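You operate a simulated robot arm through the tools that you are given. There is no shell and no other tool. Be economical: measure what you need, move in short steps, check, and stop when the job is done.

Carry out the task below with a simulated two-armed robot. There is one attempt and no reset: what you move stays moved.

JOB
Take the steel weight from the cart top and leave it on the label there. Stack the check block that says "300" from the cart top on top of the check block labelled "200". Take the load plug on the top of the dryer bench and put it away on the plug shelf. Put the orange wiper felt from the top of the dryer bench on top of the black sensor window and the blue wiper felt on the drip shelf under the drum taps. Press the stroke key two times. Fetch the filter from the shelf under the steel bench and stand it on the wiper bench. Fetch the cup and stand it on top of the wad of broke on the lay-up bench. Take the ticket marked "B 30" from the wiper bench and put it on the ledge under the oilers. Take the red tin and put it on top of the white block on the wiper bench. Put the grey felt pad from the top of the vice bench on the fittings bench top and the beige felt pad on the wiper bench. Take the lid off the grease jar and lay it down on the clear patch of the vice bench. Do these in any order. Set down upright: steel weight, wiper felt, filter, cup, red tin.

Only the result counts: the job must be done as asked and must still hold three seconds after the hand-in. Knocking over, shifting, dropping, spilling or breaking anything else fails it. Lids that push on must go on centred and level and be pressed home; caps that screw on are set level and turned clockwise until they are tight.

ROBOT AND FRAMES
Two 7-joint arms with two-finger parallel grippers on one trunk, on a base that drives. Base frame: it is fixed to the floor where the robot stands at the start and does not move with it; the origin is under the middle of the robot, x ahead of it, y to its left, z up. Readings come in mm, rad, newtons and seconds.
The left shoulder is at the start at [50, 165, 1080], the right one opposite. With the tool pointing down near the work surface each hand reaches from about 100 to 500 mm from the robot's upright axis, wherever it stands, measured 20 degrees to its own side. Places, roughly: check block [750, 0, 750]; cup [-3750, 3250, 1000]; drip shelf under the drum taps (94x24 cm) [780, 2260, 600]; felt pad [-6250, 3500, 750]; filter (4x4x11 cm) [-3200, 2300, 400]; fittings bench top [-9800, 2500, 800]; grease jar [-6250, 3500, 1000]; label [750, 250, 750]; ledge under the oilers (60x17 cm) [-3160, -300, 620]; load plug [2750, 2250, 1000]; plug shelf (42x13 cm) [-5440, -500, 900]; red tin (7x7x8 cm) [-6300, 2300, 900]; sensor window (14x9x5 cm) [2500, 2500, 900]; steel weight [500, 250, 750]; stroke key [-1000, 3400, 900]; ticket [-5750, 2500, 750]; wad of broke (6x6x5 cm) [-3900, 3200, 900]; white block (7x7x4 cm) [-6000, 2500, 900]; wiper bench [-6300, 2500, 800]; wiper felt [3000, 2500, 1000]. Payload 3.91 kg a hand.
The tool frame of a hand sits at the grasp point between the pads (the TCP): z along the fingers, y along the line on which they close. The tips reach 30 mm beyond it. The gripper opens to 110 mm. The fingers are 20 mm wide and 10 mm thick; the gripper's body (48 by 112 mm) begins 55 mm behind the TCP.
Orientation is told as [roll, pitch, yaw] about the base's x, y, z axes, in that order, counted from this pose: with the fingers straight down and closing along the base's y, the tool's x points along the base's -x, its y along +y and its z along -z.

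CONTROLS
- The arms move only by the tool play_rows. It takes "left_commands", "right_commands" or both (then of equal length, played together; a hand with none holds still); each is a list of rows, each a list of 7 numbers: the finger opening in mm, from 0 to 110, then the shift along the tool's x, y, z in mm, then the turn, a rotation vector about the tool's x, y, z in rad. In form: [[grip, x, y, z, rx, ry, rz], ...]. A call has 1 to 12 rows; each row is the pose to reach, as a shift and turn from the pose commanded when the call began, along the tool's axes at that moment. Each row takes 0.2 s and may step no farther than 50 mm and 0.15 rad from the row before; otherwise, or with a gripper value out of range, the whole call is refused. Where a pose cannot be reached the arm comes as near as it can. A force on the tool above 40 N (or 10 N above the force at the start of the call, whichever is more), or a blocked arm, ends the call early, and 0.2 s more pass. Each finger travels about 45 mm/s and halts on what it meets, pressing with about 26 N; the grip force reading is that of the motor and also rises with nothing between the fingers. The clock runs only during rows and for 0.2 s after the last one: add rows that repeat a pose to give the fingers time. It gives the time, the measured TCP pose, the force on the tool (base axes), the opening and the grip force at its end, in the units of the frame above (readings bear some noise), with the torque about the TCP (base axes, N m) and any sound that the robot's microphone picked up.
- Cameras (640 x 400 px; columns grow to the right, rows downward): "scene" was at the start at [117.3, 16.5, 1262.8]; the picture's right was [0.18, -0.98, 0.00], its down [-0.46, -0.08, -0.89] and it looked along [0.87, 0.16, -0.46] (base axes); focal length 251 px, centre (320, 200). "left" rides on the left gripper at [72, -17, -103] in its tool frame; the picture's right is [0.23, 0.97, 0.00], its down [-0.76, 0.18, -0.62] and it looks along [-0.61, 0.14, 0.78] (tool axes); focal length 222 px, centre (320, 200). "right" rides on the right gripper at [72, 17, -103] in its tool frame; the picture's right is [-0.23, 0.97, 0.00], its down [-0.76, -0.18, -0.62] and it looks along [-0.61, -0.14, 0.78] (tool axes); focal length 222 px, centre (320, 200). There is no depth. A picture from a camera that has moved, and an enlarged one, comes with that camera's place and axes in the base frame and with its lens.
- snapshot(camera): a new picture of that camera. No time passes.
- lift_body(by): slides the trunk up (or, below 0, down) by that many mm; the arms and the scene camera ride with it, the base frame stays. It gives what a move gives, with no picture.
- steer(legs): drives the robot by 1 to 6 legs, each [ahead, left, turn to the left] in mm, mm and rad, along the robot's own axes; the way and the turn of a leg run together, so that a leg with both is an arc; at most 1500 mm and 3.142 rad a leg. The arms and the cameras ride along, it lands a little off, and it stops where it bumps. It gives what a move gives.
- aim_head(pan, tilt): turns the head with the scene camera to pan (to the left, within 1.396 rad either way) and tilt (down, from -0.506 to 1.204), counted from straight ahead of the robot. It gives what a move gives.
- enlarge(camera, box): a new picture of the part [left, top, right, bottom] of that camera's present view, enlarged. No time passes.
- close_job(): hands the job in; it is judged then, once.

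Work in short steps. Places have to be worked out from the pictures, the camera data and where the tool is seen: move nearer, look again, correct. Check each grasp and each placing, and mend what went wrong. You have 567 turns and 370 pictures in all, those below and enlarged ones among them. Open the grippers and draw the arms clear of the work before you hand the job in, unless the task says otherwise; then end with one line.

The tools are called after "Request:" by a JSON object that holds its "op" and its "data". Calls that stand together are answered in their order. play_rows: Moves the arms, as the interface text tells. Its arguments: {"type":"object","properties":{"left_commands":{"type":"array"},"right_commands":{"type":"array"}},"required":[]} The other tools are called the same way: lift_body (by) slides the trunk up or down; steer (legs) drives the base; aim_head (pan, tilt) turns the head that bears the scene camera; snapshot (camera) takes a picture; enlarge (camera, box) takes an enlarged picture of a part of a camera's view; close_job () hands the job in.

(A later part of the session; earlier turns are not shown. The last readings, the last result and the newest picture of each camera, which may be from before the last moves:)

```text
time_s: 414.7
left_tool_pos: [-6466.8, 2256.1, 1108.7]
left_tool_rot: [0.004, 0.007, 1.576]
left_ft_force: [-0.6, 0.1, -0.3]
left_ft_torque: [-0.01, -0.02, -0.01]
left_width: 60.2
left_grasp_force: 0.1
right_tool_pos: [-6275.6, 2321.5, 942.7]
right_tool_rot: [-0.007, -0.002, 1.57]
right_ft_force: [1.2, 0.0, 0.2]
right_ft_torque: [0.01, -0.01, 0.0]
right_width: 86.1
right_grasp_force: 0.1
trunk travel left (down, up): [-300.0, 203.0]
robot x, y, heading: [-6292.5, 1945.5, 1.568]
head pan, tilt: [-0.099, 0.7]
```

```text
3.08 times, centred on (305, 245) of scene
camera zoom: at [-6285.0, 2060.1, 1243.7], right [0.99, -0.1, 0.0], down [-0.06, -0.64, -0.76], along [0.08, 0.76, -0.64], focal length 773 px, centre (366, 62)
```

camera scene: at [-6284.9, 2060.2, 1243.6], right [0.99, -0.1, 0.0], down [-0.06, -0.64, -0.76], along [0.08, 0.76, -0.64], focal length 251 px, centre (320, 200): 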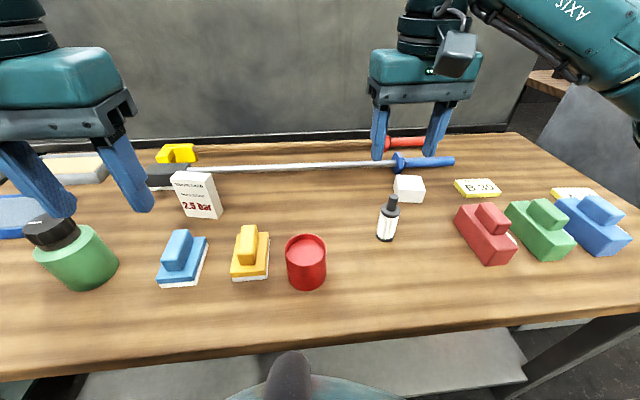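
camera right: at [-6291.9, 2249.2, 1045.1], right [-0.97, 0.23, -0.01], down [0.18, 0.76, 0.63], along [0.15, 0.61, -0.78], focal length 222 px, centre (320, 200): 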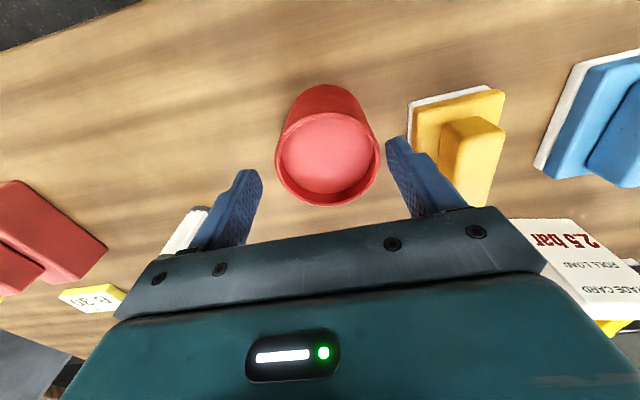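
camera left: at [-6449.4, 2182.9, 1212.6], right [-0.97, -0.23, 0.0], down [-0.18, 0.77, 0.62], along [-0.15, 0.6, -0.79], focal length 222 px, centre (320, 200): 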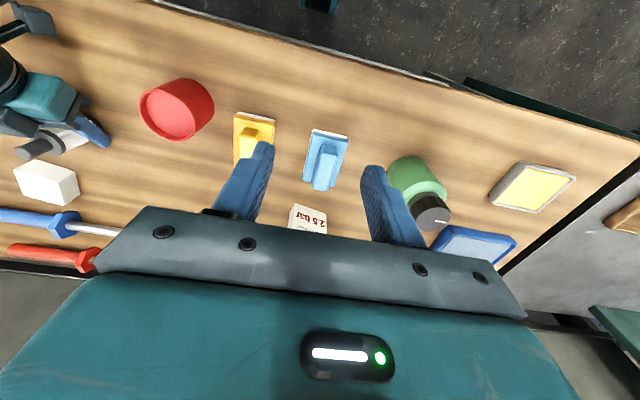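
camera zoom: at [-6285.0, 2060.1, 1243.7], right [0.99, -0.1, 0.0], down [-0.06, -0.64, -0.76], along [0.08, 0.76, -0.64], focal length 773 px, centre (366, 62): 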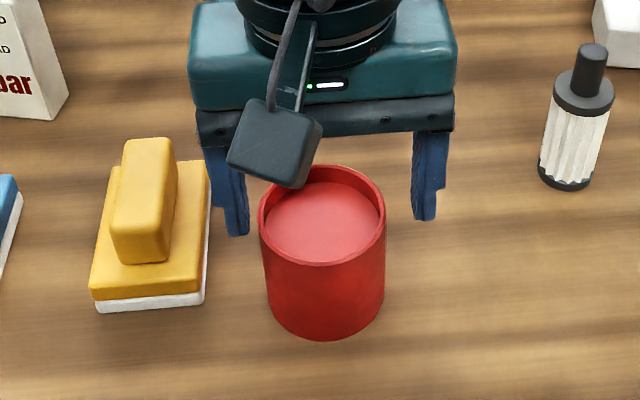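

Tin centre refined to (−6280,2317). Descend and grip.

Request:
{"op": "play_rows", "data": {"right_commands": [[86, 4, 4, 30, 0, 0, 0], [86, 4, 4, 55, 0, 0, 0], [86, 4, 4, 70, 0, 0, 0], [86, 4, 4, 70, 0, 0, 0], [60, 4, 4, 70, 0, 0, 0], [60, 4, 4, 70, 0, 0, 0], [60, 4, 4, 70, 0, 0, 0], [60, 4, 4, 70, 0, 0, 0]]}}

Request:
{"op": "snapshot", "data": {"camera": "right"}}

```text
time_s: 415.6
left_tool_pos: [-6466.5, 2255.4, 1109.2]
left_tool_rot: [0.005, 0.005, 1.576]
left_ft_force: [0.1, 0.0, 0.3]
left_ft_torque: [-0.03, 0.02, 0.01]
left_width: 60.0
left_grasp_force: 0.1
right_tool_pos: [-6280.3, 2318.7, 879.7]
right_tool_rot: [-0.001, -0.01, 1.569]
right_ft_force: [0.9, -10.0, 15.8]
right_ft_torque: [-0.43, -0.82, -0.56]
right_width: 86.7
right_grasp_force: 0.3
trunk travel left (down, up): [-300.0, 203.0]
robot x, y, heading: [-6289.5, 1948.1, 1.567]
head pan, tilt: [-0.099, 0.7]
stopped in row 4 (right hand): the force on the tool passed its limit (the readings are from after the stop); the commanded pose is now the measured one
```

```text
226 pictures are left
camera right: at [-6296.1, 2243.7, 982.9], right [-0.97, 0.23, 0.0], down [0.18, 0.75, 0.63], along [0.14, 0.62, -0.78], focal length 222 px, centre (320, 200)
```

right: 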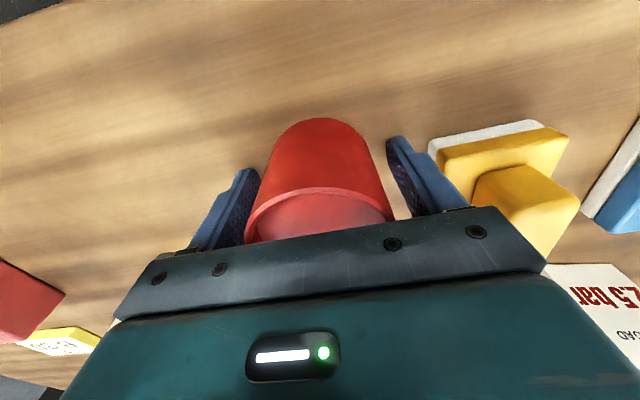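

The tips reached the bench: so the bench is at z≈850 (tin rim ≈930). I raise 12 mm and close.

Request:
{"op": "play_rows", "data": {"right_commands": [[86, 3, 0, -12, 0, 0.01, 0], [86, 3, 0, -12, 0, 0.01, 0], [60, 3, 0, -12, 0, 0.01, 0], [60, 3, 0, -12, 0, 0.01, 0], [60, 3, 0, -12, 0, 0.01, 0], [60, 3, 0, -12, 0, 0.01, 0]]}}

Request:
{"op": "snapshot", "data": {"camera": "right"}}

Request:
{"op": "enlarge", "data": {"camera": "scene", "box": [210, 180, 440, 310]}}

```text
time_s: 417.0
left_tool_pos: [-6465.2, 2256.8, 1108.8]
left_tool_rot: [0.005, 0.007, 1.576]
left_ft_force: [0.7, -0.9, -0.5]
left_ft_torque: [0.02, 0.03, 0.01]
left_width: 59.8
left_grasp_force: 0.0
right_tool_pos: [-6281.3, 2315.9, 889.7]
right_tool_rot: [0.0, -0.002, 1.572]
right_ft_force: [-0.1, -0.3, -0.2]
right_ft_torque: [-0.04, -0.02, -0.01]
right_width: 66.4
right_grasp_force: 25.9
trunk travel left (down, up): [-300.0, 203.0]
robot x, y, heading: [-6293.1, 1944.8, 1.57]
head pan, tilt: [-0.099, 0.7]
```

```text
225 pictures are left
camera right: at [-6295.9, 2243.3, 993.6], right [-0.97, 0.23, 0.0], down [0.18, 0.76, 0.62], along [0.14, 0.61, -0.78], focal length 222 px, centre (320, 200)
```

right: 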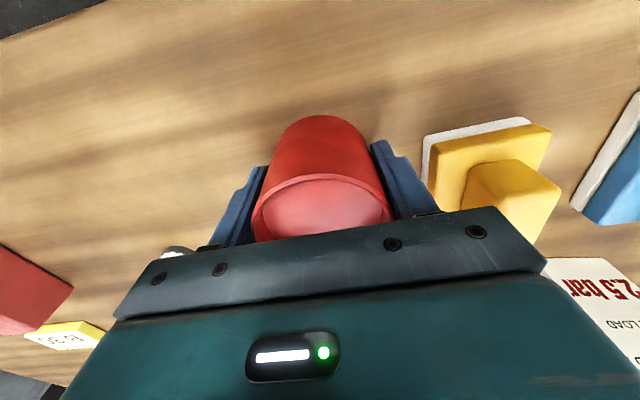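

```text
2.78 times, centred on (325, 245) of scene
camera zoom: at [-6284.9, 2060.2, 1243.6], right [0.99, -0.1, 0.0], down [-0.06, -0.64, -0.76], along [0.08, 0.76, -0.64], focal length 699 px, centre (306, 75)
```

zoom: 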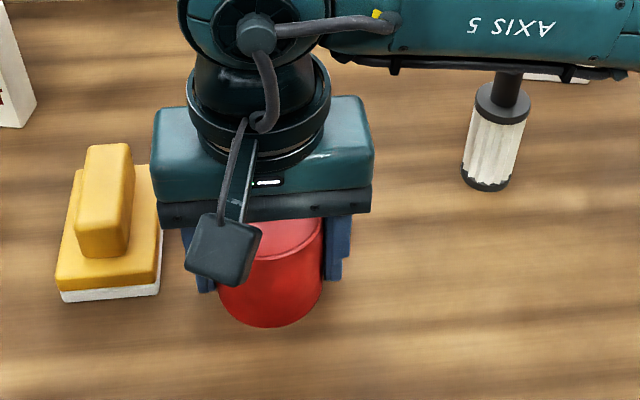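

Tin gripped. White block ≈(−6022,2515), top ≈890. I lift and carry the tin toward it.

Request:
{"op": "play_rows", "data": {"right_commands": [[60, 0, 0, -45, 0, 0, 0], [60, 0, 0, -90, 0, 0, 0], [60, 0, 0, -135, 0, 0, 0], [60, 0, 0, -170, 0, 0, 0], [60, -30, -35, -175, 0, 0, 0], [60, -60, -72, -175, 0, 0, 0], [60, -90, -110, -175, 0, 0, 0], [60, -120, -148, -175, 0, 0, 0], [60, -150, -186, -175, 0, 0, 0], [60, -178, -224, -175, 0, 0, 0], [60, -199, -259, -165, 0, 0, 0], [60, -199, -259, -140, 0, 0, 0]]}}

Request:
{"op": "enlarge", "data": {"camera": "scene", "box": [320, 90, 520, 260]}}

Request:
{"op": "snapshot", "data": {"camera": "right"}}

```text
time_s: 419.6
left_tool_pos: [-6465.9, 2255.4, 1107.9]
left_tool_rot: [0.004, 0.007, 1.576]
left_ft_force: [0.2, -0.2, 0.1]
left_ft_torque: [-0.02, 0.01, 0.01]
left_width: 59.9
left_grasp_force: 0.0
right_tool_pos: [-6021.2, 2515.1, 1029.2]
right_tool_rot: [0.0, -0.001, 1.571]
right_ft_force: [0.6, -0.6, -2.5]
right_ft_torque: [-0.02, 0.02, 0.01]
right_width: 66.3
right_grasp_force: 26.7
trunk travel left (down, up): [-300.0, 203.0]
robot x, y, heading: [-6291.2, 1948.6, 1.57]
head pan, tilt: [-0.099, 0.7]
```

```text
2.35 times, centred on (420, 175) of scene
camera zoom: at [-6284.8, 2060.4, 1243.6], right [0.99, -0.1, 0.0], down [-0.06, -0.64, -0.76], along [0.08, 0.76, -0.64], focal length 591 px, centre (85, 259)
```

zoom: 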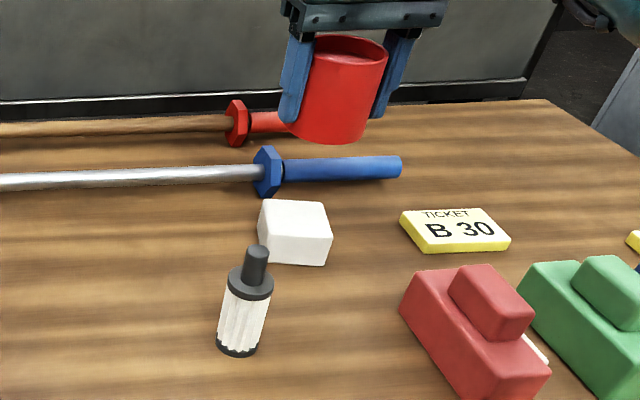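

```text
222 pictures are left
camera right: at [-6036.5, 2442.1, 1133.8], right [-0.97, 0.23, 0.0], down [0.18, 0.76, 0.62], along [0.14, 0.61, -0.78], focal length 222 px, centre (320, 200)
```

right: 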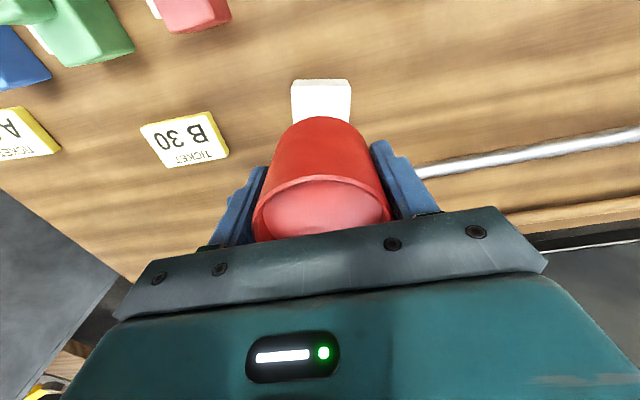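

White block centre ≈(−6021,2527). I shift 12 mm forward and lower to just above it.

Request:
{"op": "play_rows", "data": {"right_commands": [[60, -12, 0, 25, 0, 0, 0], [60, -12, 0, 55, 0, 0, 0], [60, -12, 0, 80, 0, 0, 0], [60, -12, 0, 86, 0, 0, 0], [60, -12, 0, 86, 0, 0, 0]]}}

Request:
{"op": "enlarge", "data": {"camera": "scene", "box": [360, 120, 480, 240]}}

Request:
{"op": "snapshot", "data": {"camera": "right"}}

```text
time_s: 420.8
left_tool_pos: [-6466.3, 2255.6, 1108.3]
left_tool_rot: [0.003, 0.008, 1.576]
left_ft_force: [0.3, -0.5, 0.6]
left_ft_torque: [-0.02, -0.04, -0.04]
left_width: 60.1
left_grasp_force: 0.0
right_tool_pos: [-6021.4, 2527.2, 944.5]
right_tool_rot: [0.0, -0.003, 1.572]
right_ft_force: [-1.1, 0.1, -0.7]
right_ft_torque: [-0.02, 0.06, 0.0]
right_width: 66.2
right_grasp_force: 26.5
trunk travel left (down, up): [-300.0, 203.0]
robot x, y, heading: [-6293.1, 1950.7, 1.57]
head pan, tilt: [-0.099, 0.7]
```

```text
3.33 times, centred on (420, 180) of scene
camera zoom: at [-6284.9, 2060.2, 1243.6], right [0.99, -0.1, 0.0], down [-0.06, -0.64, -0.76], along [0.08, 0.76, -0.64], focal length 838 px, centre (-13, 267)
```

zoom: 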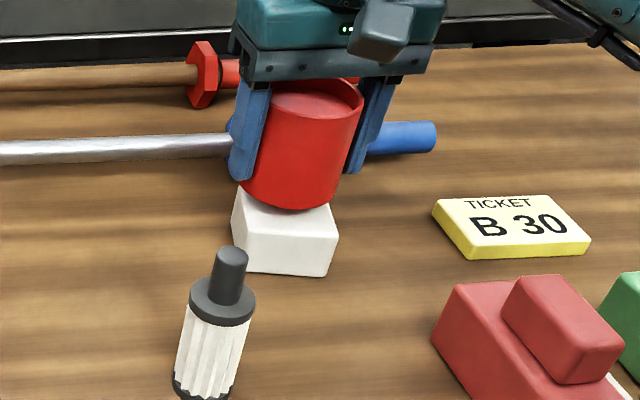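

```text
220 pictures are left
camera right: at [-6036.8, 2454.0, 1047.5], right [-0.97, 0.23, 0.0], down [0.18, 0.76, 0.62], along [0.14, 0.61, -0.78], focal length 222 px, centre (320, 200)
```

right: 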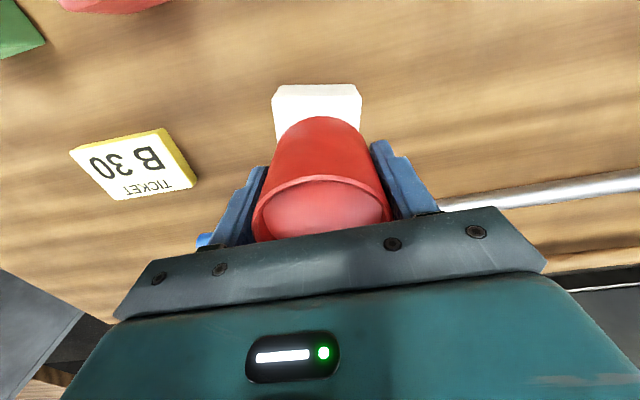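

Centred. Lower to contact.

Request:
{"op": "play_rows", "data": {"right_commands": [[60, 0, 0, 5, 0, 0, 0], [60, 0, 0, 9, 0, 0, 0], [60, 0, 0, 12, 0, 0, 0], [60, 0, 0, 14, 0, 0, 0], [60, 0, 0, 16, 0, 0, 0], [60, 0, 0, 18, 0, 0, 0], [60, 0, 0, 20, 0, 0, 0]]}}

Request:
{"op": "enlarge", "data": {"camera": "scene", "box": [360, 120, 480, 240]}}

```text
time_s: 422.4
left_tool_pos: [-6467.7, 2254.8, 1109.8]
left_tool_rot: [0.002, 0.005, 1.577]
left_ft_force: [-0.6, -1.0, -0.6]
left_ft_torque: [0.0, 0.0, -0.01]
left_width: 60.2
left_grasp_force: 0.1
right_tool_pos: [-6020.8, 2525.8, 927.8]
right_tool_rot: [0.0, -0.008, 1.569]
right_ft_force: [4.5, 2.7, 20.9]
right_ft_torque: [0.15, -0.12, 0.1]
right_width: 66.8
right_grasp_force: 25.4
trunk travel left (down, up): [-300.0, 203.0]
robot x, y, heading: [-6292.8, 1947.0, 1.569]
head pan, tilt: [-0.099, 0.7]
```

```text
3.33 times, centred on (420, 180) of scene
camera zoom: at [-6285.4, 2058.6, 1244.1], right [0.99, -0.1, 0.0], down [-0.06, -0.64, -0.77], along [0.08, 0.76, -0.64], focal length 838 px, centre (-13, 267)
```

zoom: 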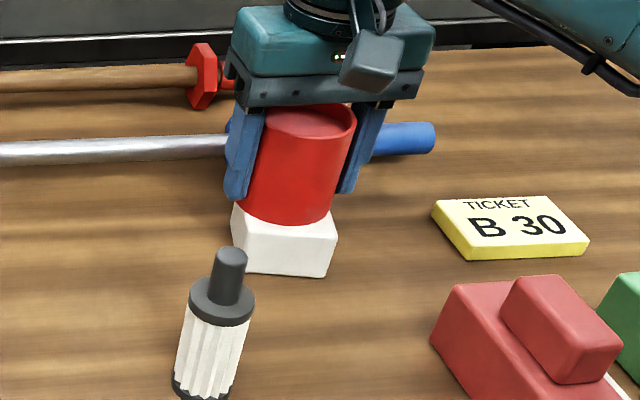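

Seated on the block. Relax slightly, release, rise.

Request:
{"op": "play_rows", "data": {"right_commands": [[60, 0, 0, -3, 0, 0, 0], [75, 0, 0, -3, 0, 0, 0], [88, 0, 0, -3, 0, 0, 0], [88, 0, 0, -3, 0, 0, 0], [88, 0, 0, -3, 0, 0, 0], [88, 0, 0, -40, 0, 0, 0], [88, 0, 0, -80, 0, 0, 0], [88, 0, 0, -120, 0, 0, 0], [88, 20, 0, -150, 0, 0, 0]]}}

Request:
{"op": "enlarge", "data": {"camera": "scene", "box": [340, 120, 520, 240]}}

Request:
{"op": "snapshot", "data": {"camera": "right"}}

```text
time_s: 424.4
left_tool_pos: [-6466.5, 2253.9, 1107.7]
left_tool_rot: [0.003, 0.007, 1.574]
left_ft_force: [-0.1, 0.0, 1.1]
left_ft_torque: [-0.01, 0.0, -0.01]
left_width: 60.1
left_grasp_force: 0.0
right_tool_pos: [-6020.0, 2506.8, 1075.4]
right_tool_rot: [-0.001, -0.001, 1.571]
right_ft_force: [-0.4, 0.0, -0.3]
right_ft_torque: [-0.02, 0.01, -0.02]
right_width: 88.1
right_grasp_force: 0.1
trunk travel left (down, up): [-300.0, 203.0]
robot x, y, heading: [-6291.5, 1946.0, 1.569]
head pan, tilt: [-0.099, 0.7]
```

```text
3.33 times, centred on (430, 180) of scene
camera zoom: at [-6284.9, 2059.8, 1243.7], right [0.99, -0.1, 0.0], down [-0.06, -0.64, -0.77], along [0.08, 0.76, -0.64], focal length 838 px, centre (-47, 267)
```

zoom: 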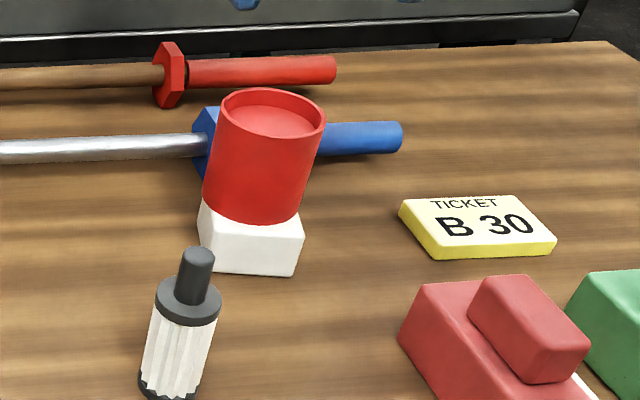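

```text
217 pictures are left
camera right: at [-6036.0, 2434.6, 1178.4], right [-0.97, 0.23, 0.0], down [0.18, 0.76, 0.62], along [0.14, 0.61, -0.78], focal length 222 px, centre (320, 200)
```

right: 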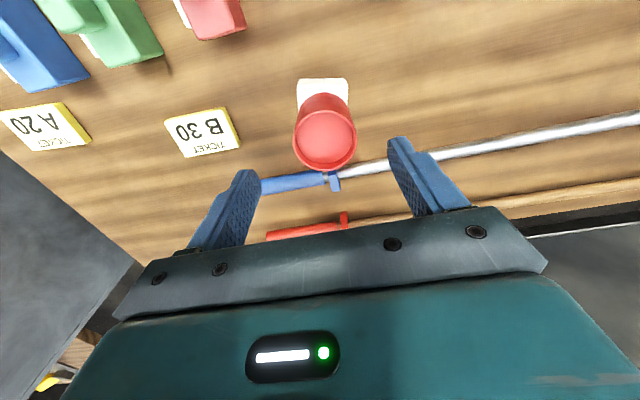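

Tin stands on the block. Ticket B 30 is ≈96×54 mm at (−5841,2521). I raise the hand and strafe right 230 to reach it.

Request:
{"op": "play_rows", "data": {"right_commands": [[88, 40, 0, -10, 0, 0, 0], [88, 80, 0, -20, 0, 0, 0], [88, 120, 0, -20, 0, 0, 0]]}}

Request:
{"op": "steer", "data": {"legs": [[-20, 0, 0], [0, -230, 0]]}}

Request:
{"op": "snapshot", "data": {"camera": "scene"}}

```text
time_s: 425.2
left_tool_pos: [-6467.1, 2255.9, 1110.2]
left_tool_rot: [0.003, 0.007, 1.576]
left_ft_force: [-0.2, -0.4, 0.9]
left_ft_torque: [-0.03, 0.0, 0.02]
left_width: 60.0
left_grasp_force: 0.1
right_tool_pos: [-6021.4, 2386.5, 1093.6]
right_tool_rot: [0.003, -0.002, 1.572]
right_ft_force: [-0.4, -0.5, 0.4]
right_ft_torque: [-0.02, -0.01, -0.04]
right_width: 88.0
right_grasp_force: 0.0
trunk travel left (down, up): [-300.0, 203.0]
robot x, y, heading: [-6290.8, 1945.6, 1.569]
head pan, tilt: [-0.099, 0.7]
```

```text
time_s: 427.3
left_tool_pos: [-6235.5, 2234.7, 1108.8]
left_tool_rot: [0.004, 0.007, 1.573]
left_ft_force: [0.9, -0.1, 0.0]
left_ft_torque: [0.0, -0.03, -0.05]
left_width: 59.9
left_grasp_force: 0.0
right_tool_pos: [-5792.1, 2367.6, 1093.2]
right_tool_rot: [0.002, -0.002, 1.569]
right_ft_force: [0.0, -0.3, 0.9]
right_ft_torque: [0.01, -0.03, 0.04]
right_width: 88.2
right_grasp_force: 0.0
trunk travel left (down, up): [-300.0, 203.0]
robot x, y, heading: [-6062.0, 1927.7, 1.569]
head pan, tilt: [-0.099, 0.7]
```

```text
216 pictures are left
camera scene: at [-6055.4, 2039.9, 1243.6], right [0.99, -0.1, 0.0], down [-0.07, -0.64, -0.76], along [0.08, 0.76, -0.64], focal length 251 px, centre (320, 200)
```

scene: 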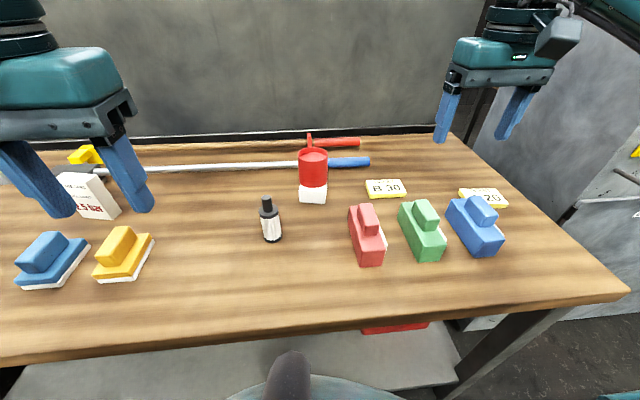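

I turn the right hand 90° (fingers closing along y) while moving above the ticket.

Request:
{"op": "play_rows", "data": {"right_commands": [[80, -10, 5, 0, 0, 0, 0.14], [80, -20, 10, 0, 0, 0, 0.28], [80, -30, 15, 0, 0, 0, 0.42], [80, -40, 20, 0, 0, 0, 0.56], [80, -50, 25, 0, 0, 0, 0.7], [80, -60, 30, 0, 0, 0, 0.84], [80, -80, 35, 0, 0, 0, 0.98], [80, -100, 40, 10, 0, 0, 1.12], [80, -120, 45, 30, 0, 0, 1.26], [80, -140, 49, 50, 0, 0, 1.4], [80, -150, 49, 70, 0, 0, 1.54], [80, -150, 49, 70, 0, 0, 1.57]]}}

Request:
{"op": "snapshot", "data": {"camera": "right"}}

```text
time_s: 429.9
left_tool_pos: [-6237.4, 2234.1, 1108.8]
left_tool_rot: [0.004, 0.005, 1.574]
left_ft_force: [-0.1, 0.0, -0.3]
left_ft_torque: [-0.01, -0.02, -0.02]
left_width: 60.2
left_grasp_force: 0.1
right_tool_pos: [-5841.2, 2517.9, 1024.2]
right_tool_rot: [0.002, 0.0, -0.002]
right_ft_force: [0.3, 0.6, -0.2]
right_ft_torque: [-0.02, -0.01, 0.01]
right_width: 80.2
right_grasp_force: 0.0
trunk travel left (down, up): [-300.0, 203.0]
robot x, y, heading: [-6061.0, 1929.7, 1.571]
head pan, tilt: [-0.099, 0.7]
```

```text
215 pictures are left
camera right: at [-5912.4, 2534.1, 1127.6], right [0.23, 0.97, 0.0], down [0.76, -0.18, 0.62], along [0.61, -0.14, -0.78], focal length 222 px, centre (320, 200)
```

right: 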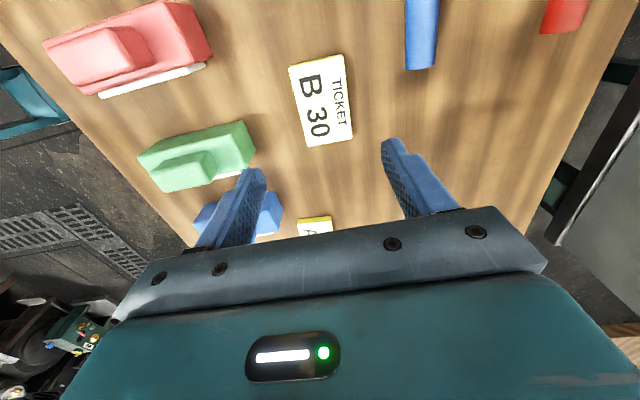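

Ticket centre (−5843,2521). Descend to near the bench surface.

Request:
{"op": "play_rows", "data": {"right_commands": [[80, 2, 3, 45, 0, 0, 0.07], [80, 2, 3, 90, 0, 0, 0.07], [80, 2, 3, 125, 0, 0, 0.07], [80, 2, 3, 137, 0, 0, 0.07], [80, 2, 3, 139, 0, 0, 0.07], [80, 2, 3, 141, 0, 0, 0.07]]}}

Request:
{"op": "snapshot", "data": {"camera": "right"}}

```text
time_s: 431.3
left_tool_pos: [-6238.0, 2236.1, 1109.5]
left_tool_rot: [0.002, 0.006, 1.574]
left_ft_force: [-0.5, 0.7, 0.6]
left_ft_torque: [0.0, 0.01, -0.01]
left_width: 59.8
left_grasp_force: 0.2
right_tool_pos: [-5842.4, 2521.2, 882.9]
right_tool_rot: [0.003, 0.001, -0.069]
right_ft_force: [1.0, 0.1, -0.4]
right_ft_torque: [-0.01, 0.0, -0.03]
right_width: 79.7
right_grasp_force: 0.1
trunk travel left (down, up): [-300.0, 203.0]
robot x, y, heading: [-6062.3, 1926.3, 1.57]
head pan, tilt: [-0.099, 0.7]
```

```text
214 pictures are left
camera right: at [-5912.6, 2542.0, 986.4], right [0.3, 0.96, 0.0], down [0.75, -0.23, 0.62], along [0.6, -0.18, -0.78], focal length 222 px, centre (320, 200)
```

right: 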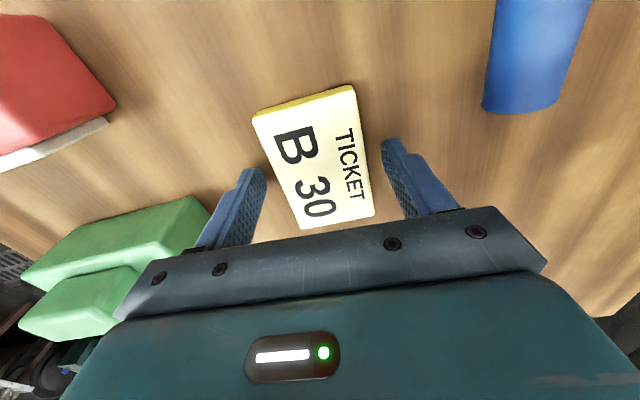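

Fingers straddle the ticket. Close.

Request:
{"op": "play_rows", "data": {"right_commands": [[60, 0, 0, 0, 0, 0, 0], [40, 0, 0, 0, 0, 0, 0], [40, 0, 0, 0, 0, 0, 0], [40, 0, 0, 0, 0, 0, 0], [40, 0, 0, 0, 0, 0, 0], [40, 0, 0, 0, 0, 0, 0]]}}

```text
time_s: 432.7
left_tool_pos: [-6238.9, 2235.5, 1107.8]
left_tool_rot: [0.003, 0.007, 1.574]
left_ft_force: [0.3, -0.1, -0.5]
left_ft_torque: [0.0, 0.01, -0.02]
left_width: 60.0
left_grasp_force: 0.1
right_tool_pos: [-5842.6, 2520.6, 883.3]
right_tool_rot: [0.003, 0.0, -0.07]
right_ft_force: [-0.4, 0.0, -0.2]
right_ft_torque: [-0.02, 0.02, 0.01]
right_width: 57.1
right_grasp_force: 26.0
trunk travel left (down, up): [-300.0, 203.0]
robot x, y, heading: [-6061.3, 1924.9, 1.569]
head pan, tilt: [-0.099, 0.7]
```

Gripped at 57 mm. Lift and check.

Request:
{"op": "play_rows", "data": {"right_commands": [[40, 0, 0, -30, 0, 0, 0], [40, 0, 0, -75, 0, 0, 0], [40, 0, 0, -120, 0, 0, 0], [40, 0, -30, -155, 0, 0, 0], [40, 0, -70, -180, 0, 0, 0], [40, 0, -110, -200, 0, 0, 0]]}}

Request:
{"op": "snapshot", "data": {"camera": "right"}}

Request:
{"op": "snapshot", "data": {"camera": "scene"}}

```text
time_s: 434.1
left_tool_pos: [-6238.6, 2234.9, 1109.0]
left_tool_rot: [0.004, 0.008, 1.574]
left_ft_force: [-0.2, -0.1, -0.8]
left_ft_torque: [0.01, 0.01, 0.01]
left_width: 60.1
left_grasp_force: 0.1
right_tool_pos: [-5851.0, 2410.1, 1083.6]
right_tool_rot: [0.0, -0.001, -0.073]
right_ft_force: [0.3, -0.3, 0.0]
right_ft_torque: [0.0, 0.02, 0.02]
right_width: 57.0
right_grasp_force: 26.2
trunk travel left (down, up): [-300.0, 203.0]
robot x, y, heading: [-6065.5, 1926.3, 1.572]
head pan, tilt: [-0.099, 0.7]
```

```text
213 pictures are left
camera right: at [-5920.5, 2431.7, 1186.4], right [0.3, 0.96, 0.0], down [0.75, -0.23, 0.62], along [0.6, -0.18, -0.78], focal length 222 px, centre (320, 200)
```

right: 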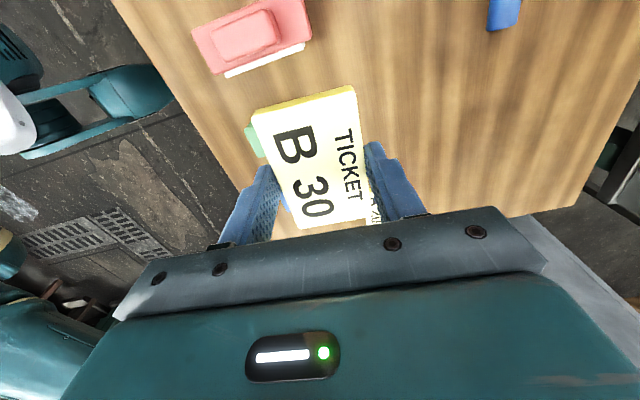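

```text
212 pictures are left
camera scene: at [-6055.9, 2039.3, 1243.7], right [0.99, -0.1, 0.0], down [-0.07, -0.64, -0.77], along [0.08, 0.76, -0.64], focal length 251 px, centre (320, 200)
```

scene: 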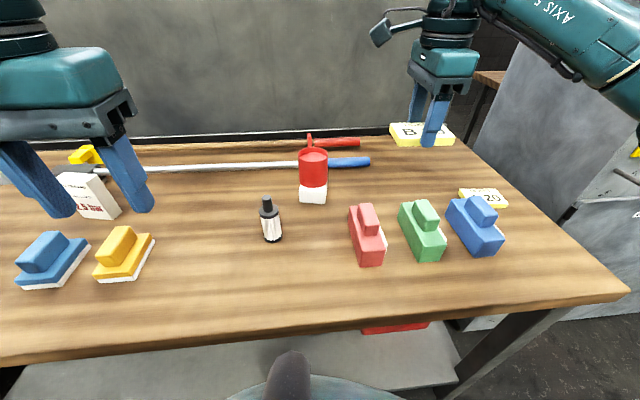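

Ticket secure. I draw the hand in further, back off and drive to the oiler ledge near (−3160,−300).

Request:
{"op": "play_rows", "data": {"right_commands": [[40, 0, -45, -10, 0, 0, 0], [40, 0, -90, -20, 0, 0, 0], [40, 0, -120, -20, 0, 0, 0]]}}

Request:
{"op": "steer", "data": {"legs": [[-650, 0, 0], [0, -1450, 0], [0, -1450, 0], [0, 0, 1.571], [0, 0, 1.571]]}}

Request:
{"op": "aim_head", "data": {"pan": 0.1, "tilt": 0.3}}

Request:
{"op": "snapshot", "data": {"camera": "scene"}}

```text
time_s: 434.9
left_tool_pos: [-6236.3, 2235.8, 1108.9]
left_tool_rot: [0.004, 0.007, 1.575]
left_ft_force: [-0.1, 0.6, -0.4]
left_ft_torque: [0.0, 0.03, 0.01]
left_width: 60.1
left_grasp_force: 0.1
right_tool_pos: [-5860.0, 2289.5, 1102.6]
right_tool_rot: [0.002, -0.001, -0.071]
right_ft_force: [0.7, 0.6, -0.1]
right_ft_torque: [0.01, -0.02, 0.02]
right_width: 57.1
right_grasp_force: 25.9
trunk travel left (down, up): [-300.0, 203.0]
robot x, y, heading: [-6060.1, 1926.9, 1.571]
head pan, tilt: [-0.099, 0.7]
```

```text
time_s: 459.8
left_tool_pos: [-2983.7, 951.9, 1108.9]
left_tool_rot: [0.005, 0.008, -1.564]
left_ft_force: [0.6, -1.3, -0.6]
left_ft_torque: [0.03, 0.02, 0.0]
left_width: 60.3
left_grasp_force: 0.1
right_tool_pos: [-3362.1, 897.1, 1101.3]
right_tool_rot: [0.001, -0.001, 3.072]
right_ft_force: [0.2, 0.2, -0.8]
right_ft_torque: [0.0, -0.02, 0.03]
right_width: 57.0
right_grasp_force: 26.7
trunk travel left (down, up): [-300.0, 203.0]
robot x, y, heading: [-3158.5, 1260.8, -1.569]
head pan, tilt: [-0.099, 0.7]
```

```text
time_s: 460.6
left_tool_pos: [-2983.2, 952.4, 1108.6]
left_tool_rot: [0.006, 0.006, -1.565]
left_ft_force: [1.0, -0.8, -0.7]
left_ft_torque: [-0.02, 0.02, 0.01]
left_width: 59.8
left_grasp_force: 0.1
right_tool_pos: [-3362.2, 897.8, 1101.8]
right_tool_rot: [0.003, 0.001, 3.074]
right_ft_force: [0.0, -0.2, 0.3]
right_ft_torque: [0.01, 0.02, 0.02]
right_width: 56.6
right_grasp_force: 25.8
trunk travel left (down, up): [-300.0, 203.0]
robot x, y, heading: [-3156.7, 1262.4, -1.571]
head pan, tilt: [0.099, 0.3]
```

```text
211 pictures are left
camera scene: at [-3152.0, 1140.2, 1279.7], right [-1.0, -0.1, 0.0], down [-0.03, 0.3, -0.95], along [0.09, -0.95, -0.3], focal length 251 px, centre (320, 200)
```

scene: 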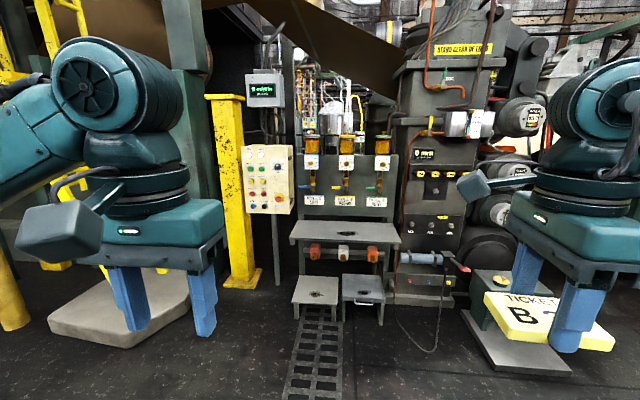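

Request:
{"op": "enlarge", "data": {"camera": "scene", "box": [270, 120, 430, 330]}}

```text
1.90 times, centred on (350, 225) of scene
camera zoom: at [-3152.0, 1140.2, 1279.7], right [-1.0, -0.1, 0.0], down [-0.03, 0.3, -0.95], along [0.09, -0.95, -0.3], focal length 479 px, centre (263, 152)
```

zoom: 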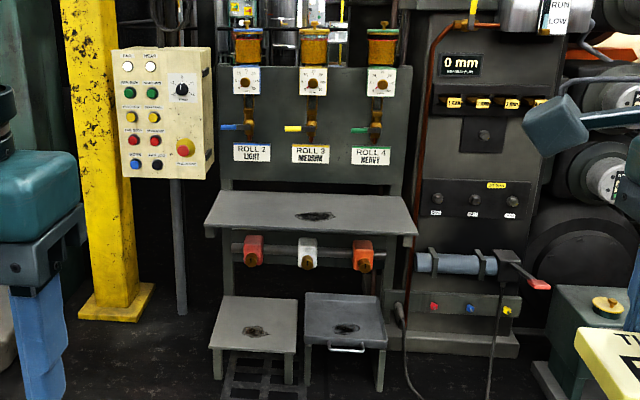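

The ledge (z≈620) is empty apart from a stain. I drive to y≈150 in front of it.

Request:
{"op": "steer", "data": {"legs": [[1100, 0, 0]]}}

Request:
{"op": "aim_head", "data": {"pan": -0.2, "tilt": 0.8}}

Request:
{"op": "snapshot", "data": {"camera": "scene"}}

```text
time_s: 466.3
left_tool_pos: [-2982.1, -148.4, 1108.8]
left_tool_rot: [0.003, 0.007, -1.562]
left_ft_force: [0.6, -0.6, -0.5]
left_ft_torque: [-0.03, 0.03, -0.02]
left_width: 60.0
left_grasp_force: 0.1
right_tool_pos: [-3359.7, -204.6, 1101.0]
right_tool_rot: [0.002, 0.0, 3.076]
right_ft_force: [-0.3, 0.9, 0.2]
right_ft_torque: [0.02, 0.02, -0.01]
right_width: 57.0
right_grasp_force: 26.1
trunk travel left (down, up): [-300.0, 203.0]
robot x, y, heading: [-3158.0, 162.3, -1.57]
head pan, tilt: [0.099, 0.3]
```

```text
time_s: 467.2
left_tool_pos: [-2982.0, -148.8, 1109.0]
left_tool_rot: [0.003, 0.006, -1.563]
left_ft_force: [-0.8, -0.5, 0.0]
left_ft_torque: [0.0, -0.03, 0.02]
left_width: 59.8
left_grasp_force: 0.1
right_tool_pos: [-3359.7, -205.5, 1102.5]
right_tool_rot: [0.0, 0.0, 3.075]
right_ft_force: [0.1, -0.2, -0.4]
right_ft_torque: [0.03, -0.02, 0.0]
right_width: 57.0
right_grasp_force: 26.5
trunk travel left (down, up): [-300.0, 203.0]
robot x, y, heading: [-3160.5, 160.7, -1.568]
head pan, tilt: [-0.201, 0.799]
```

```text
209 pictures are left
camera scene: at [-3175.8, 52.9, 1235.5], right [-0.98, 0.2, 0.0], down [0.14, 0.7, -0.7], along [-0.14, -0.68, -0.72], focal length 251 px, centre (320, 200)
```

scene: 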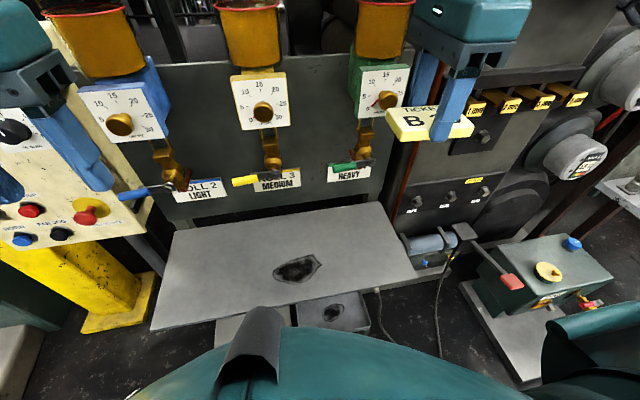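

I lower the ticket over the right part of the ledge (≈(−3330,−268)), first to z≈760.

Request:
{"op": "play_rows", "data": {"right_commands": [[40, 10, 15, 35, 0, 0, 0], [40, 20, 30, 75, 0, 0, 0], [40, 34, 45, 115, 0, 0, 0], [40, 34, 61, 155, 0, 0, 0], [40, 34, 61, 195, 0, 0, 0], [40, 34, 61, 235, 0, 0, 0], [40, 34, 61, 275, 0, 0, 0], [40, 34, 61, 310, 0, 0, 0], [40, 34, 61, 340, 0, 0, 0]]}}

Request:
{"op": "snapshot", "data": {"camera": "scene"}}

Request:
{"op": "snapshot", "data": {"camera": "right"}}

```text
time_s: 469.2
left_tool_pos: [-2982.5, -147.8, 1109.4]
left_tool_rot: [0.003, 0.007, -1.562]
left_ft_force: [0.3, -0.3, 1.0]
left_ft_torque: [-0.02, 0.01, 0.0]
left_width: 60.3
left_grasp_force: 0.1
right_tool_pos: [-3329.2, -268.9, 761.8]
right_tool_rot: [0.002, 0.001, 3.078]
right_ft_force: [0.3, 0.2, -1.2]
right_ft_torque: [0.04, 0.03, 0.01]
right_width: 57.1
right_grasp_force: 26.1
trunk travel left (down, up): [-300.0, 203.0]
robot x, y, heading: [-3156.7, 163.1, -1.569]
head pan, tilt: [-0.201, 0.799]
```

```text
208 pictures are left
camera scene: at [-3175.9, 52.8, 1235.4], right [-0.98, 0.2, 0.0], down [0.14, 0.7, -0.7], along [-0.14, -0.68, -0.72], focal length 251 px, centre (320, 200)
```

scene: 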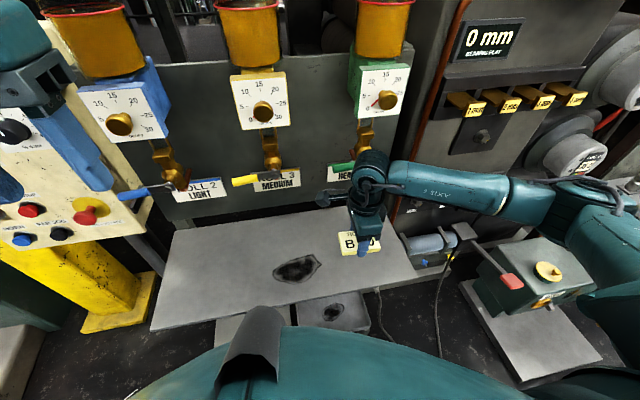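

```text
207 pictures are left
camera right: at [-3257.1, -289.6, 865.2], right [-0.29, -0.96, 0.0], down [-0.75, 0.23, 0.62], along [-0.6, 0.18, -0.78], focal length 222 px, centre (320, 200)
```

right: 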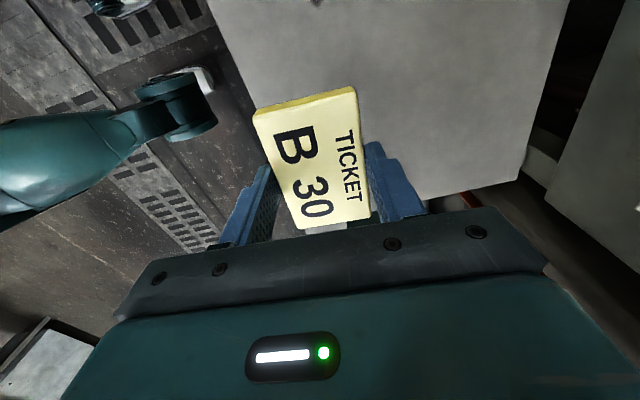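

Ledge front is y≈−205; ticket is inside. I shift 12 mm deeper and lower until contact.

Request:
{"op": "play_rows", "data": {"right_commands": [[40, 0, 12, 20, 0, 0, 0], [40, 0, 12, 40, 0, 0, 0], [40, 0, 12, 55, 0, 0, 0], [40, 0, 12, 65, 0, 0, 0], [40, 0, 12, 75, 0, 0, 0], [40, 0, 12, 80, 0, 0, 0], [40, 0, 12, 85, 0, 0, 0], [40, 0, 12, 90, 0, 0, 0], [40, 0, 12, 95, 0, 0, 0], [40, 0, 12, 100, 0, 0, 0], [40, 0, 12, 105, 0, 0, 0], [40, 0, 12, 110, 0, 0, 0]]}}

```text
time_s: 471.8
left_tool_pos: [-2981.6, -148.6, 1109.1]
left_tool_rot: [0.003, 0.008, -1.563]
left_ft_force: [0.0, -0.1, -0.6]
left_ft_torque: [0.04, -0.02, -0.01]
left_width: 60.0
left_grasp_force: 0.1
right_tool_pos: [-3331.4, -279.9, 653.2]
right_tool_rot: [0.004, 0.0, 3.075]
right_ft_force: [-1.2, 1.3, 7.2]
right_ft_torque: [0.3, 0.16, 0.02]
right_width: 57.1
right_grasp_force: 26.3
trunk travel left (down, up): [-300.0, 203.0]
robot x, y, heading: [-3160.1, 162.9, -1.57]
head pan, tilt: [-0.201, 0.799]
```

Contact (7 N) at z 653. Release and rise straight up.

Request:
{"op": "play_rows", "data": {"right_commands": [[65, 0, 0, 0, 0, 0, 0], [80, 0, 0, 0, 0, 0, 0], [80, 0, 0, 0, 0, 0, 0], [80, 0, 0, 0, 0, 0, 0], [80, 0, 0, -40, 0, 0, 0], [80, 0, 0, -80, 0, 0, 0], [80, 0, 0, -120, 0, 0, 0], [80, 0, 0, -165, 0, 0, 0], [80, 0, 0, -210, 0, 0, 0], [80, 0, 0, -255, 0, 0, 0], [80, 0, -20, -300, 0, 0, 0], [80, 0, -40, -345, 0, 0, 0]]}}

Request:
{"op": "snapshot", "data": {"camera": "scene"}}

```text
time_s: 474.4
left_tool_pos: [-2982.9, -148.2, 1109.5]
left_tool_rot: [0.004, 0.007, -1.562]
left_ft_force: [0.5, 0.0, 0.0]
left_ft_torque: [-0.01, 0.0, 0.0]
left_width: 59.9
left_grasp_force: 0.0
right_tool_pos: [-3327.1, -239.4, 997.9]
right_tool_rot: [0.004, 0.0, 3.077]
right_ft_force: [-0.6, 0.7, 0.0]
right_ft_torque: [-0.02, -0.01, -0.05]
right_width: 80.0
right_grasp_force: 0.0
trunk travel left (down, up): [-300.0, 203.0]
robot x, y, heading: [-3160.3, 160.0, -1.569]
head pan, tilt: [-0.201, 0.799]
```

```text
206 pictures are left
camera scene: at [-3175.6, 53.3, 1235.4], right [-0.98, 0.2, 0.0], down [0.14, 0.7, -0.7], along [-0.14, -0.68, -0.72], focal length 251 px, centre (320, 200)
```

scene: 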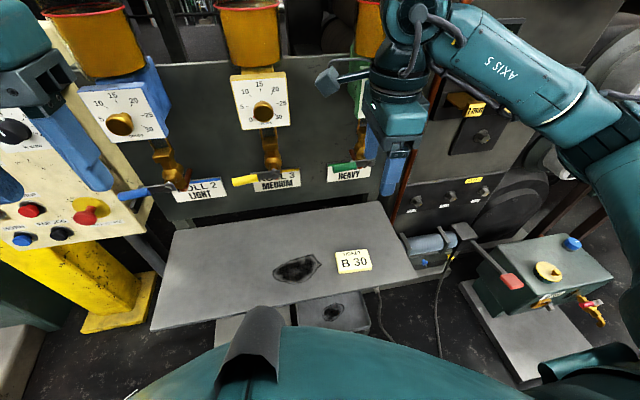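

Ticket is on the ledge. Back off, then restore the right hand's orientation.

Request:
{"op": "steer", "data": {"legs": [[-600, 0, 0]]}}

Request:
{"op": "play_rows", "data": {"right_commands": [[60, 0, 0, -10, 0, 0, -0.14], [60, 0, 0, -20, 0, 0, -0.28], [60, 0, 0, -30, 0, 0, -0.42], [60, 0, 0, -40, 0, 0, -0.56], [60, 0, 0, -50, 0, 0, -0.7], [60, 0, 0, -60, 0, 0, -0.84], [60, 0, 0, -70, 0, 0, -0.98], [60, 0, 0, -80, 0, 0, -1.12], [60, 0, 0, -90, 0, 0, -1.26], [60, 0, 0, -100, 0, 0, -1.4], [60, 0, 0, -105, 0, 0, -1.54], [60, 0, 0, -105, 0, 0, -1.64]]}}

Request:
{"op": "steer", "data": {"legs": [[0, 1000, 0], [-1500, 0, 0], [-1500, 0, 0], [-500, 0, 0], [0, -1000, 0], [0, -870, 0]]}}

```text
time_s: 477.8
left_tool_pos: [-2983.5, 446.0, 1109.7]
left_tool_rot: [0.004, 0.009, -1.566]
left_ft_force: [0.1, 0.6, 0.3]
left_ft_torque: [-0.02, -0.01, 0.01]
left_width: 60.0
left_grasp_force: 0.0
right_tool_pos: [-3329.4, 355.0, 998.2]
right_tool_rot: [0.002, -0.001, 3.071]
right_ft_force: [0.9, 0.5, -0.2]
right_ft_torque: [-0.04, -0.02, 0.03]
right_width: 80.0
right_grasp_force: 0.0
trunk travel left (down, up): [-300.0, 203.0]
robot x, y, heading: [-3162.6, 755.6, -1.57]
head pan, tilt: [-0.201, 0.799]
```

```text
time_s: 480.4
left_tool_pos: [-2983.5, 444.8, 1109.2]
left_tool_rot: [0.004, 0.006, -1.565]
left_ft_force: [0.0, 0.6, 0.2]
left_ft_torque: [0.0, -0.01, 0.01]
left_width: 60.1
left_grasp_force: 0.2
right_tool_pos: [-3328.4, 356.1, 1103.5]
right_tool_rot: [0.0, -0.002, -1.569]
right_ft_force: [-0.3, 0.3, 0.1]
right_ft_torque: [0.03, 0.0, -0.03]
right_width: 60.2
right_grasp_force: 0.0
trunk travel left (down, up): [-300.0, 203.0]
robot x, y, heading: [-3161.9, 754.7, -1.572]
head pan, tilt: [-0.201, 0.799]
```

```text
time_s: 511.2
left_tool_pos: [-3887.5, 3946.9, 1108.4]
left_tool_rot: [0.003, 0.006, -1.562]
left_ft_force: [0.0, 0.3, 0.4]
left_ft_torque: [0.0, 0.01, -0.03]
left_width: 60.3
left_grasp_force: 0.0
right_tool_pos: [-4233.0, 3856.6, 1103.3]
right_tool_rot: [0.001, -0.002, -1.568]
right_ft_force: [0.2, -0.1, 0.7]
right_ft_torque: [0.01, 0.04, 0.02]
right_width: 59.8
right_grasp_force: 0.0
trunk travel left (down, up): [-300.0, 203.0]
robot x, y, heading: [-4060.3, 4252.1, -1.566]
head pan, tilt: [-0.201, 0.799]
```

I approach the lay-up table to y≈3965 and look.

Request:
{"op": "steer", "data": {"legs": [[280, 0, 0]]}}

Request:
{"op": "aim_head", "data": {"pan": 0.15, "tilt": 0.6}}

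Request:
{"op": "snapshot", "data": {"camera": "scene"}}

Request:
{"op": "snapshot", "data": {"camera": "left"}}

```text
time_s: 513.1
left_tool_pos: [-3886.2, 3667.5, 1108.2]
left_tool_rot: [0.002, 0.006, -1.56]
left_ft_force: [-0.1, -0.2, -0.8]
left_ft_torque: [0.0, -0.03, 0.0]
left_width: 60.3
left_grasp_force: 0.1
right_tool_pos: [-4230.3, 3575.2, 1102.6]
right_tool_rot: [0.0, -0.001, -1.564]
right_ft_force: [1.3, 0.1, 0.2]
right_ft_torque: [-0.01, 0.0, -0.02]
right_width: 59.9
right_grasp_force: 0.1
trunk travel left (down, up): [-300.0, 203.0]
robot x, y, heading: [-4065.3, 3978.8, -1.566]
head pan, tilt: [-0.201, 0.799]
```

```text
time_s: 514.0
left_tool_pos: [-3886.2, 3668.1, 1107.8]
left_tool_rot: [0.005, 0.007, -1.563]
left_ft_force: [-0.3, 0.1, -0.7]
left_ft_torque: [0.02, 0.0, 0.02]
left_width: 60.0
left_grasp_force: 0.1
right_tool_pos: [-4232.1, 3575.8, 1103.4]
right_tool_rot: [0.0, -0.001, -1.566]
right_ft_force: [-0.1, -0.1, -0.2]
right_ft_torque: [0.05, -0.01, -0.01]
right_width: 59.8
right_grasp_force: 0.0
trunk travel left (down, up): [-300.0, 203.0]
robot x, y, heading: [-4062.0, 3976.6, -1.571]
head pan, tilt: [0.15, 0.6]
```

```text
205 pictures are left
camera scene: at [-4051.0, 3860.6, 1252.2], right [-0.99, -0.15, 0.0], down [-0.09, 0.56, -0.82], along [0.13, -0.82, -0.57], focal length 251 px, centre (320, 200)
```

scene: 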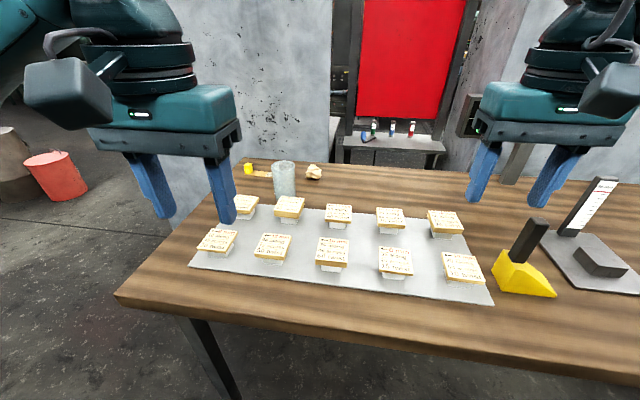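

```text
204 pictures are left
camera left: at [-3903.9, 3738.2, 1212.7], right [0.97, 0.24, 0.0], down [0.18, -0.76, 0.62], along [0.15, -0.6, -0.79], focal length 222 px, centre (320, 200)
```

left: 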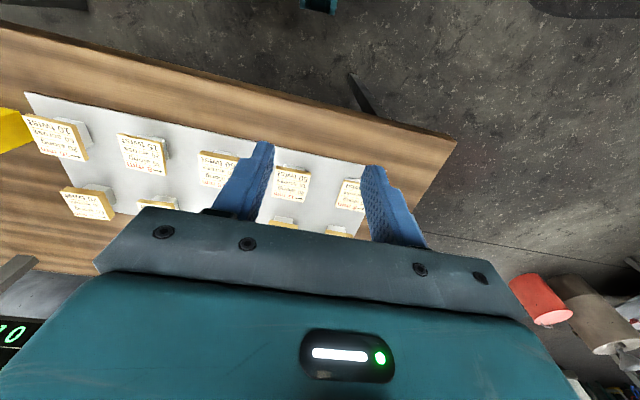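

Table z≈840, front y≈3643; cup ≈(−3849,3263), wad ≈(−3917,3144). I drive 85 mm closer and will use a tilted left hand for reach.

Request:
{"op": "steer", "data": {"legs": [[85, 0, 0]]}}

Request:
{"op": "play_rows", "data": {"left_commands": [[90, -40, 0, 0, 0, -0.1, 0], [90, -80, 0, 0, 0, -0.2, 0], [90, -120, 5, 0, 0, -0.3, 0], [90, -150, 10, 0, 0, -0.4, 0], [90, -180, 15, 10, 0, -0.5, 0], [90, -210, 20, 20, 0, -0.6, 0], [90, -230, 25, 40, 0, -0.7, 0], [90, -230, 30, 60, 0, -0.75, 0], [90, -230, 30, 60, 0, -0.75, 0]]}}

Request:
{"op": "snapshot", "data": {"camera": "left"}}

Request:
{"op": "snapshot", "data": {"camera": "scene"}}

```text
time_s: 515.1
left_tool_pos: [-3884.8, 3582.6, 1107.6]
left_tool_rot: [0.004, 0.008, -1.56]
left_ft_force: [-0.4, -0.7, 0.3]
left_ft_torque: [0.01, 0.0, 0.02]
left_width: 59.9
left_grasp_force: 0.1
right_tool_pos: [-4230.7, 3490.6, 1102.7]
right_tool_rot: [0.001, -0.003, -1.565]
right_ft_force: [0.5, -0.6, 0.3]
right_ft_torque: [0.04, 0.04, -0.04]
right_width: 59.9
right_grasp_force: 0.0
trunk travel left (down, up): [-300.0, 203.0]
robot x, y, heading: [-4061.7, 3892.4, -1.562]
head pan, tilt: [0.15, 0.6]
```

```text
time_s: 517.1
left_tool_pos: [-3853.7, 3353.4, 1047.9]
left_tool_rot: [0.004, -0.745, -1.563]
left_ft_force: [0.4, 0.5, 0.4]
left_ft_torque: [0.02, -0.01, 0.0]
left_width: 90.0
left_grasp_force: 0.1
right_tool_pos: [-4229.9, 3492.7, 1103.0]
right_tool_rot: [0.002, -0.002, -1.566]
right_ft_force: [0.9, -0.2, -1.1]
right_ft_torque: [0.01, -0.02, -0.02]
right_width: 60.3
right_grasp_force: 0.0
trunk travel left (down, up): [-300.0, 203.0]
robot x, y, heading: [-4064.2, 3888.9, -1.563]
head pan, tilt: [0.15, 0.6]
```

```text
203 pictures are left
camera left: at [-3871.6, 3475.2, 1074.1], right [0.97, 0.18, -0.15], down [0.18, -0.14, 0.97], along [0.15, -0.97, -0.16], focal length 222 px, centre (320, 200)
```

left: 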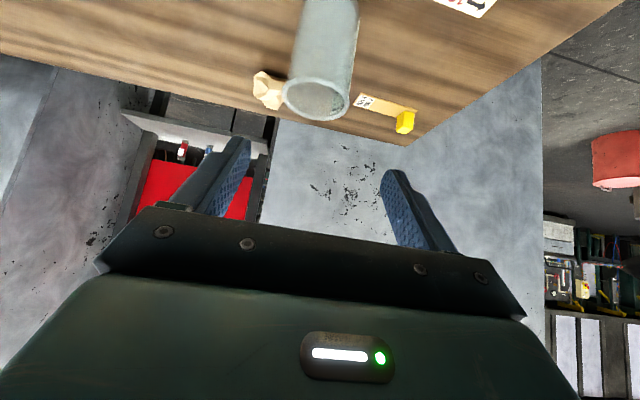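

```text
202 pictures are left
camera scene: at [-4050.7, 3775.7, 1252.3], right [-0.99, -0.15, 0.0], down [-0.09, 0.56, -0.83], along [0.13, -0.82, -0.56], focal length 251 px, centre (320, 200)
```

scene: 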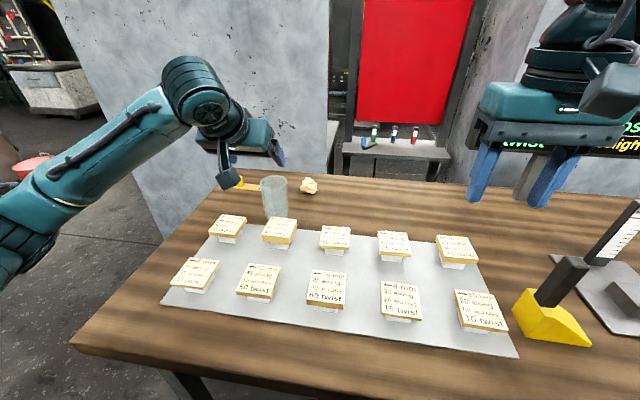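

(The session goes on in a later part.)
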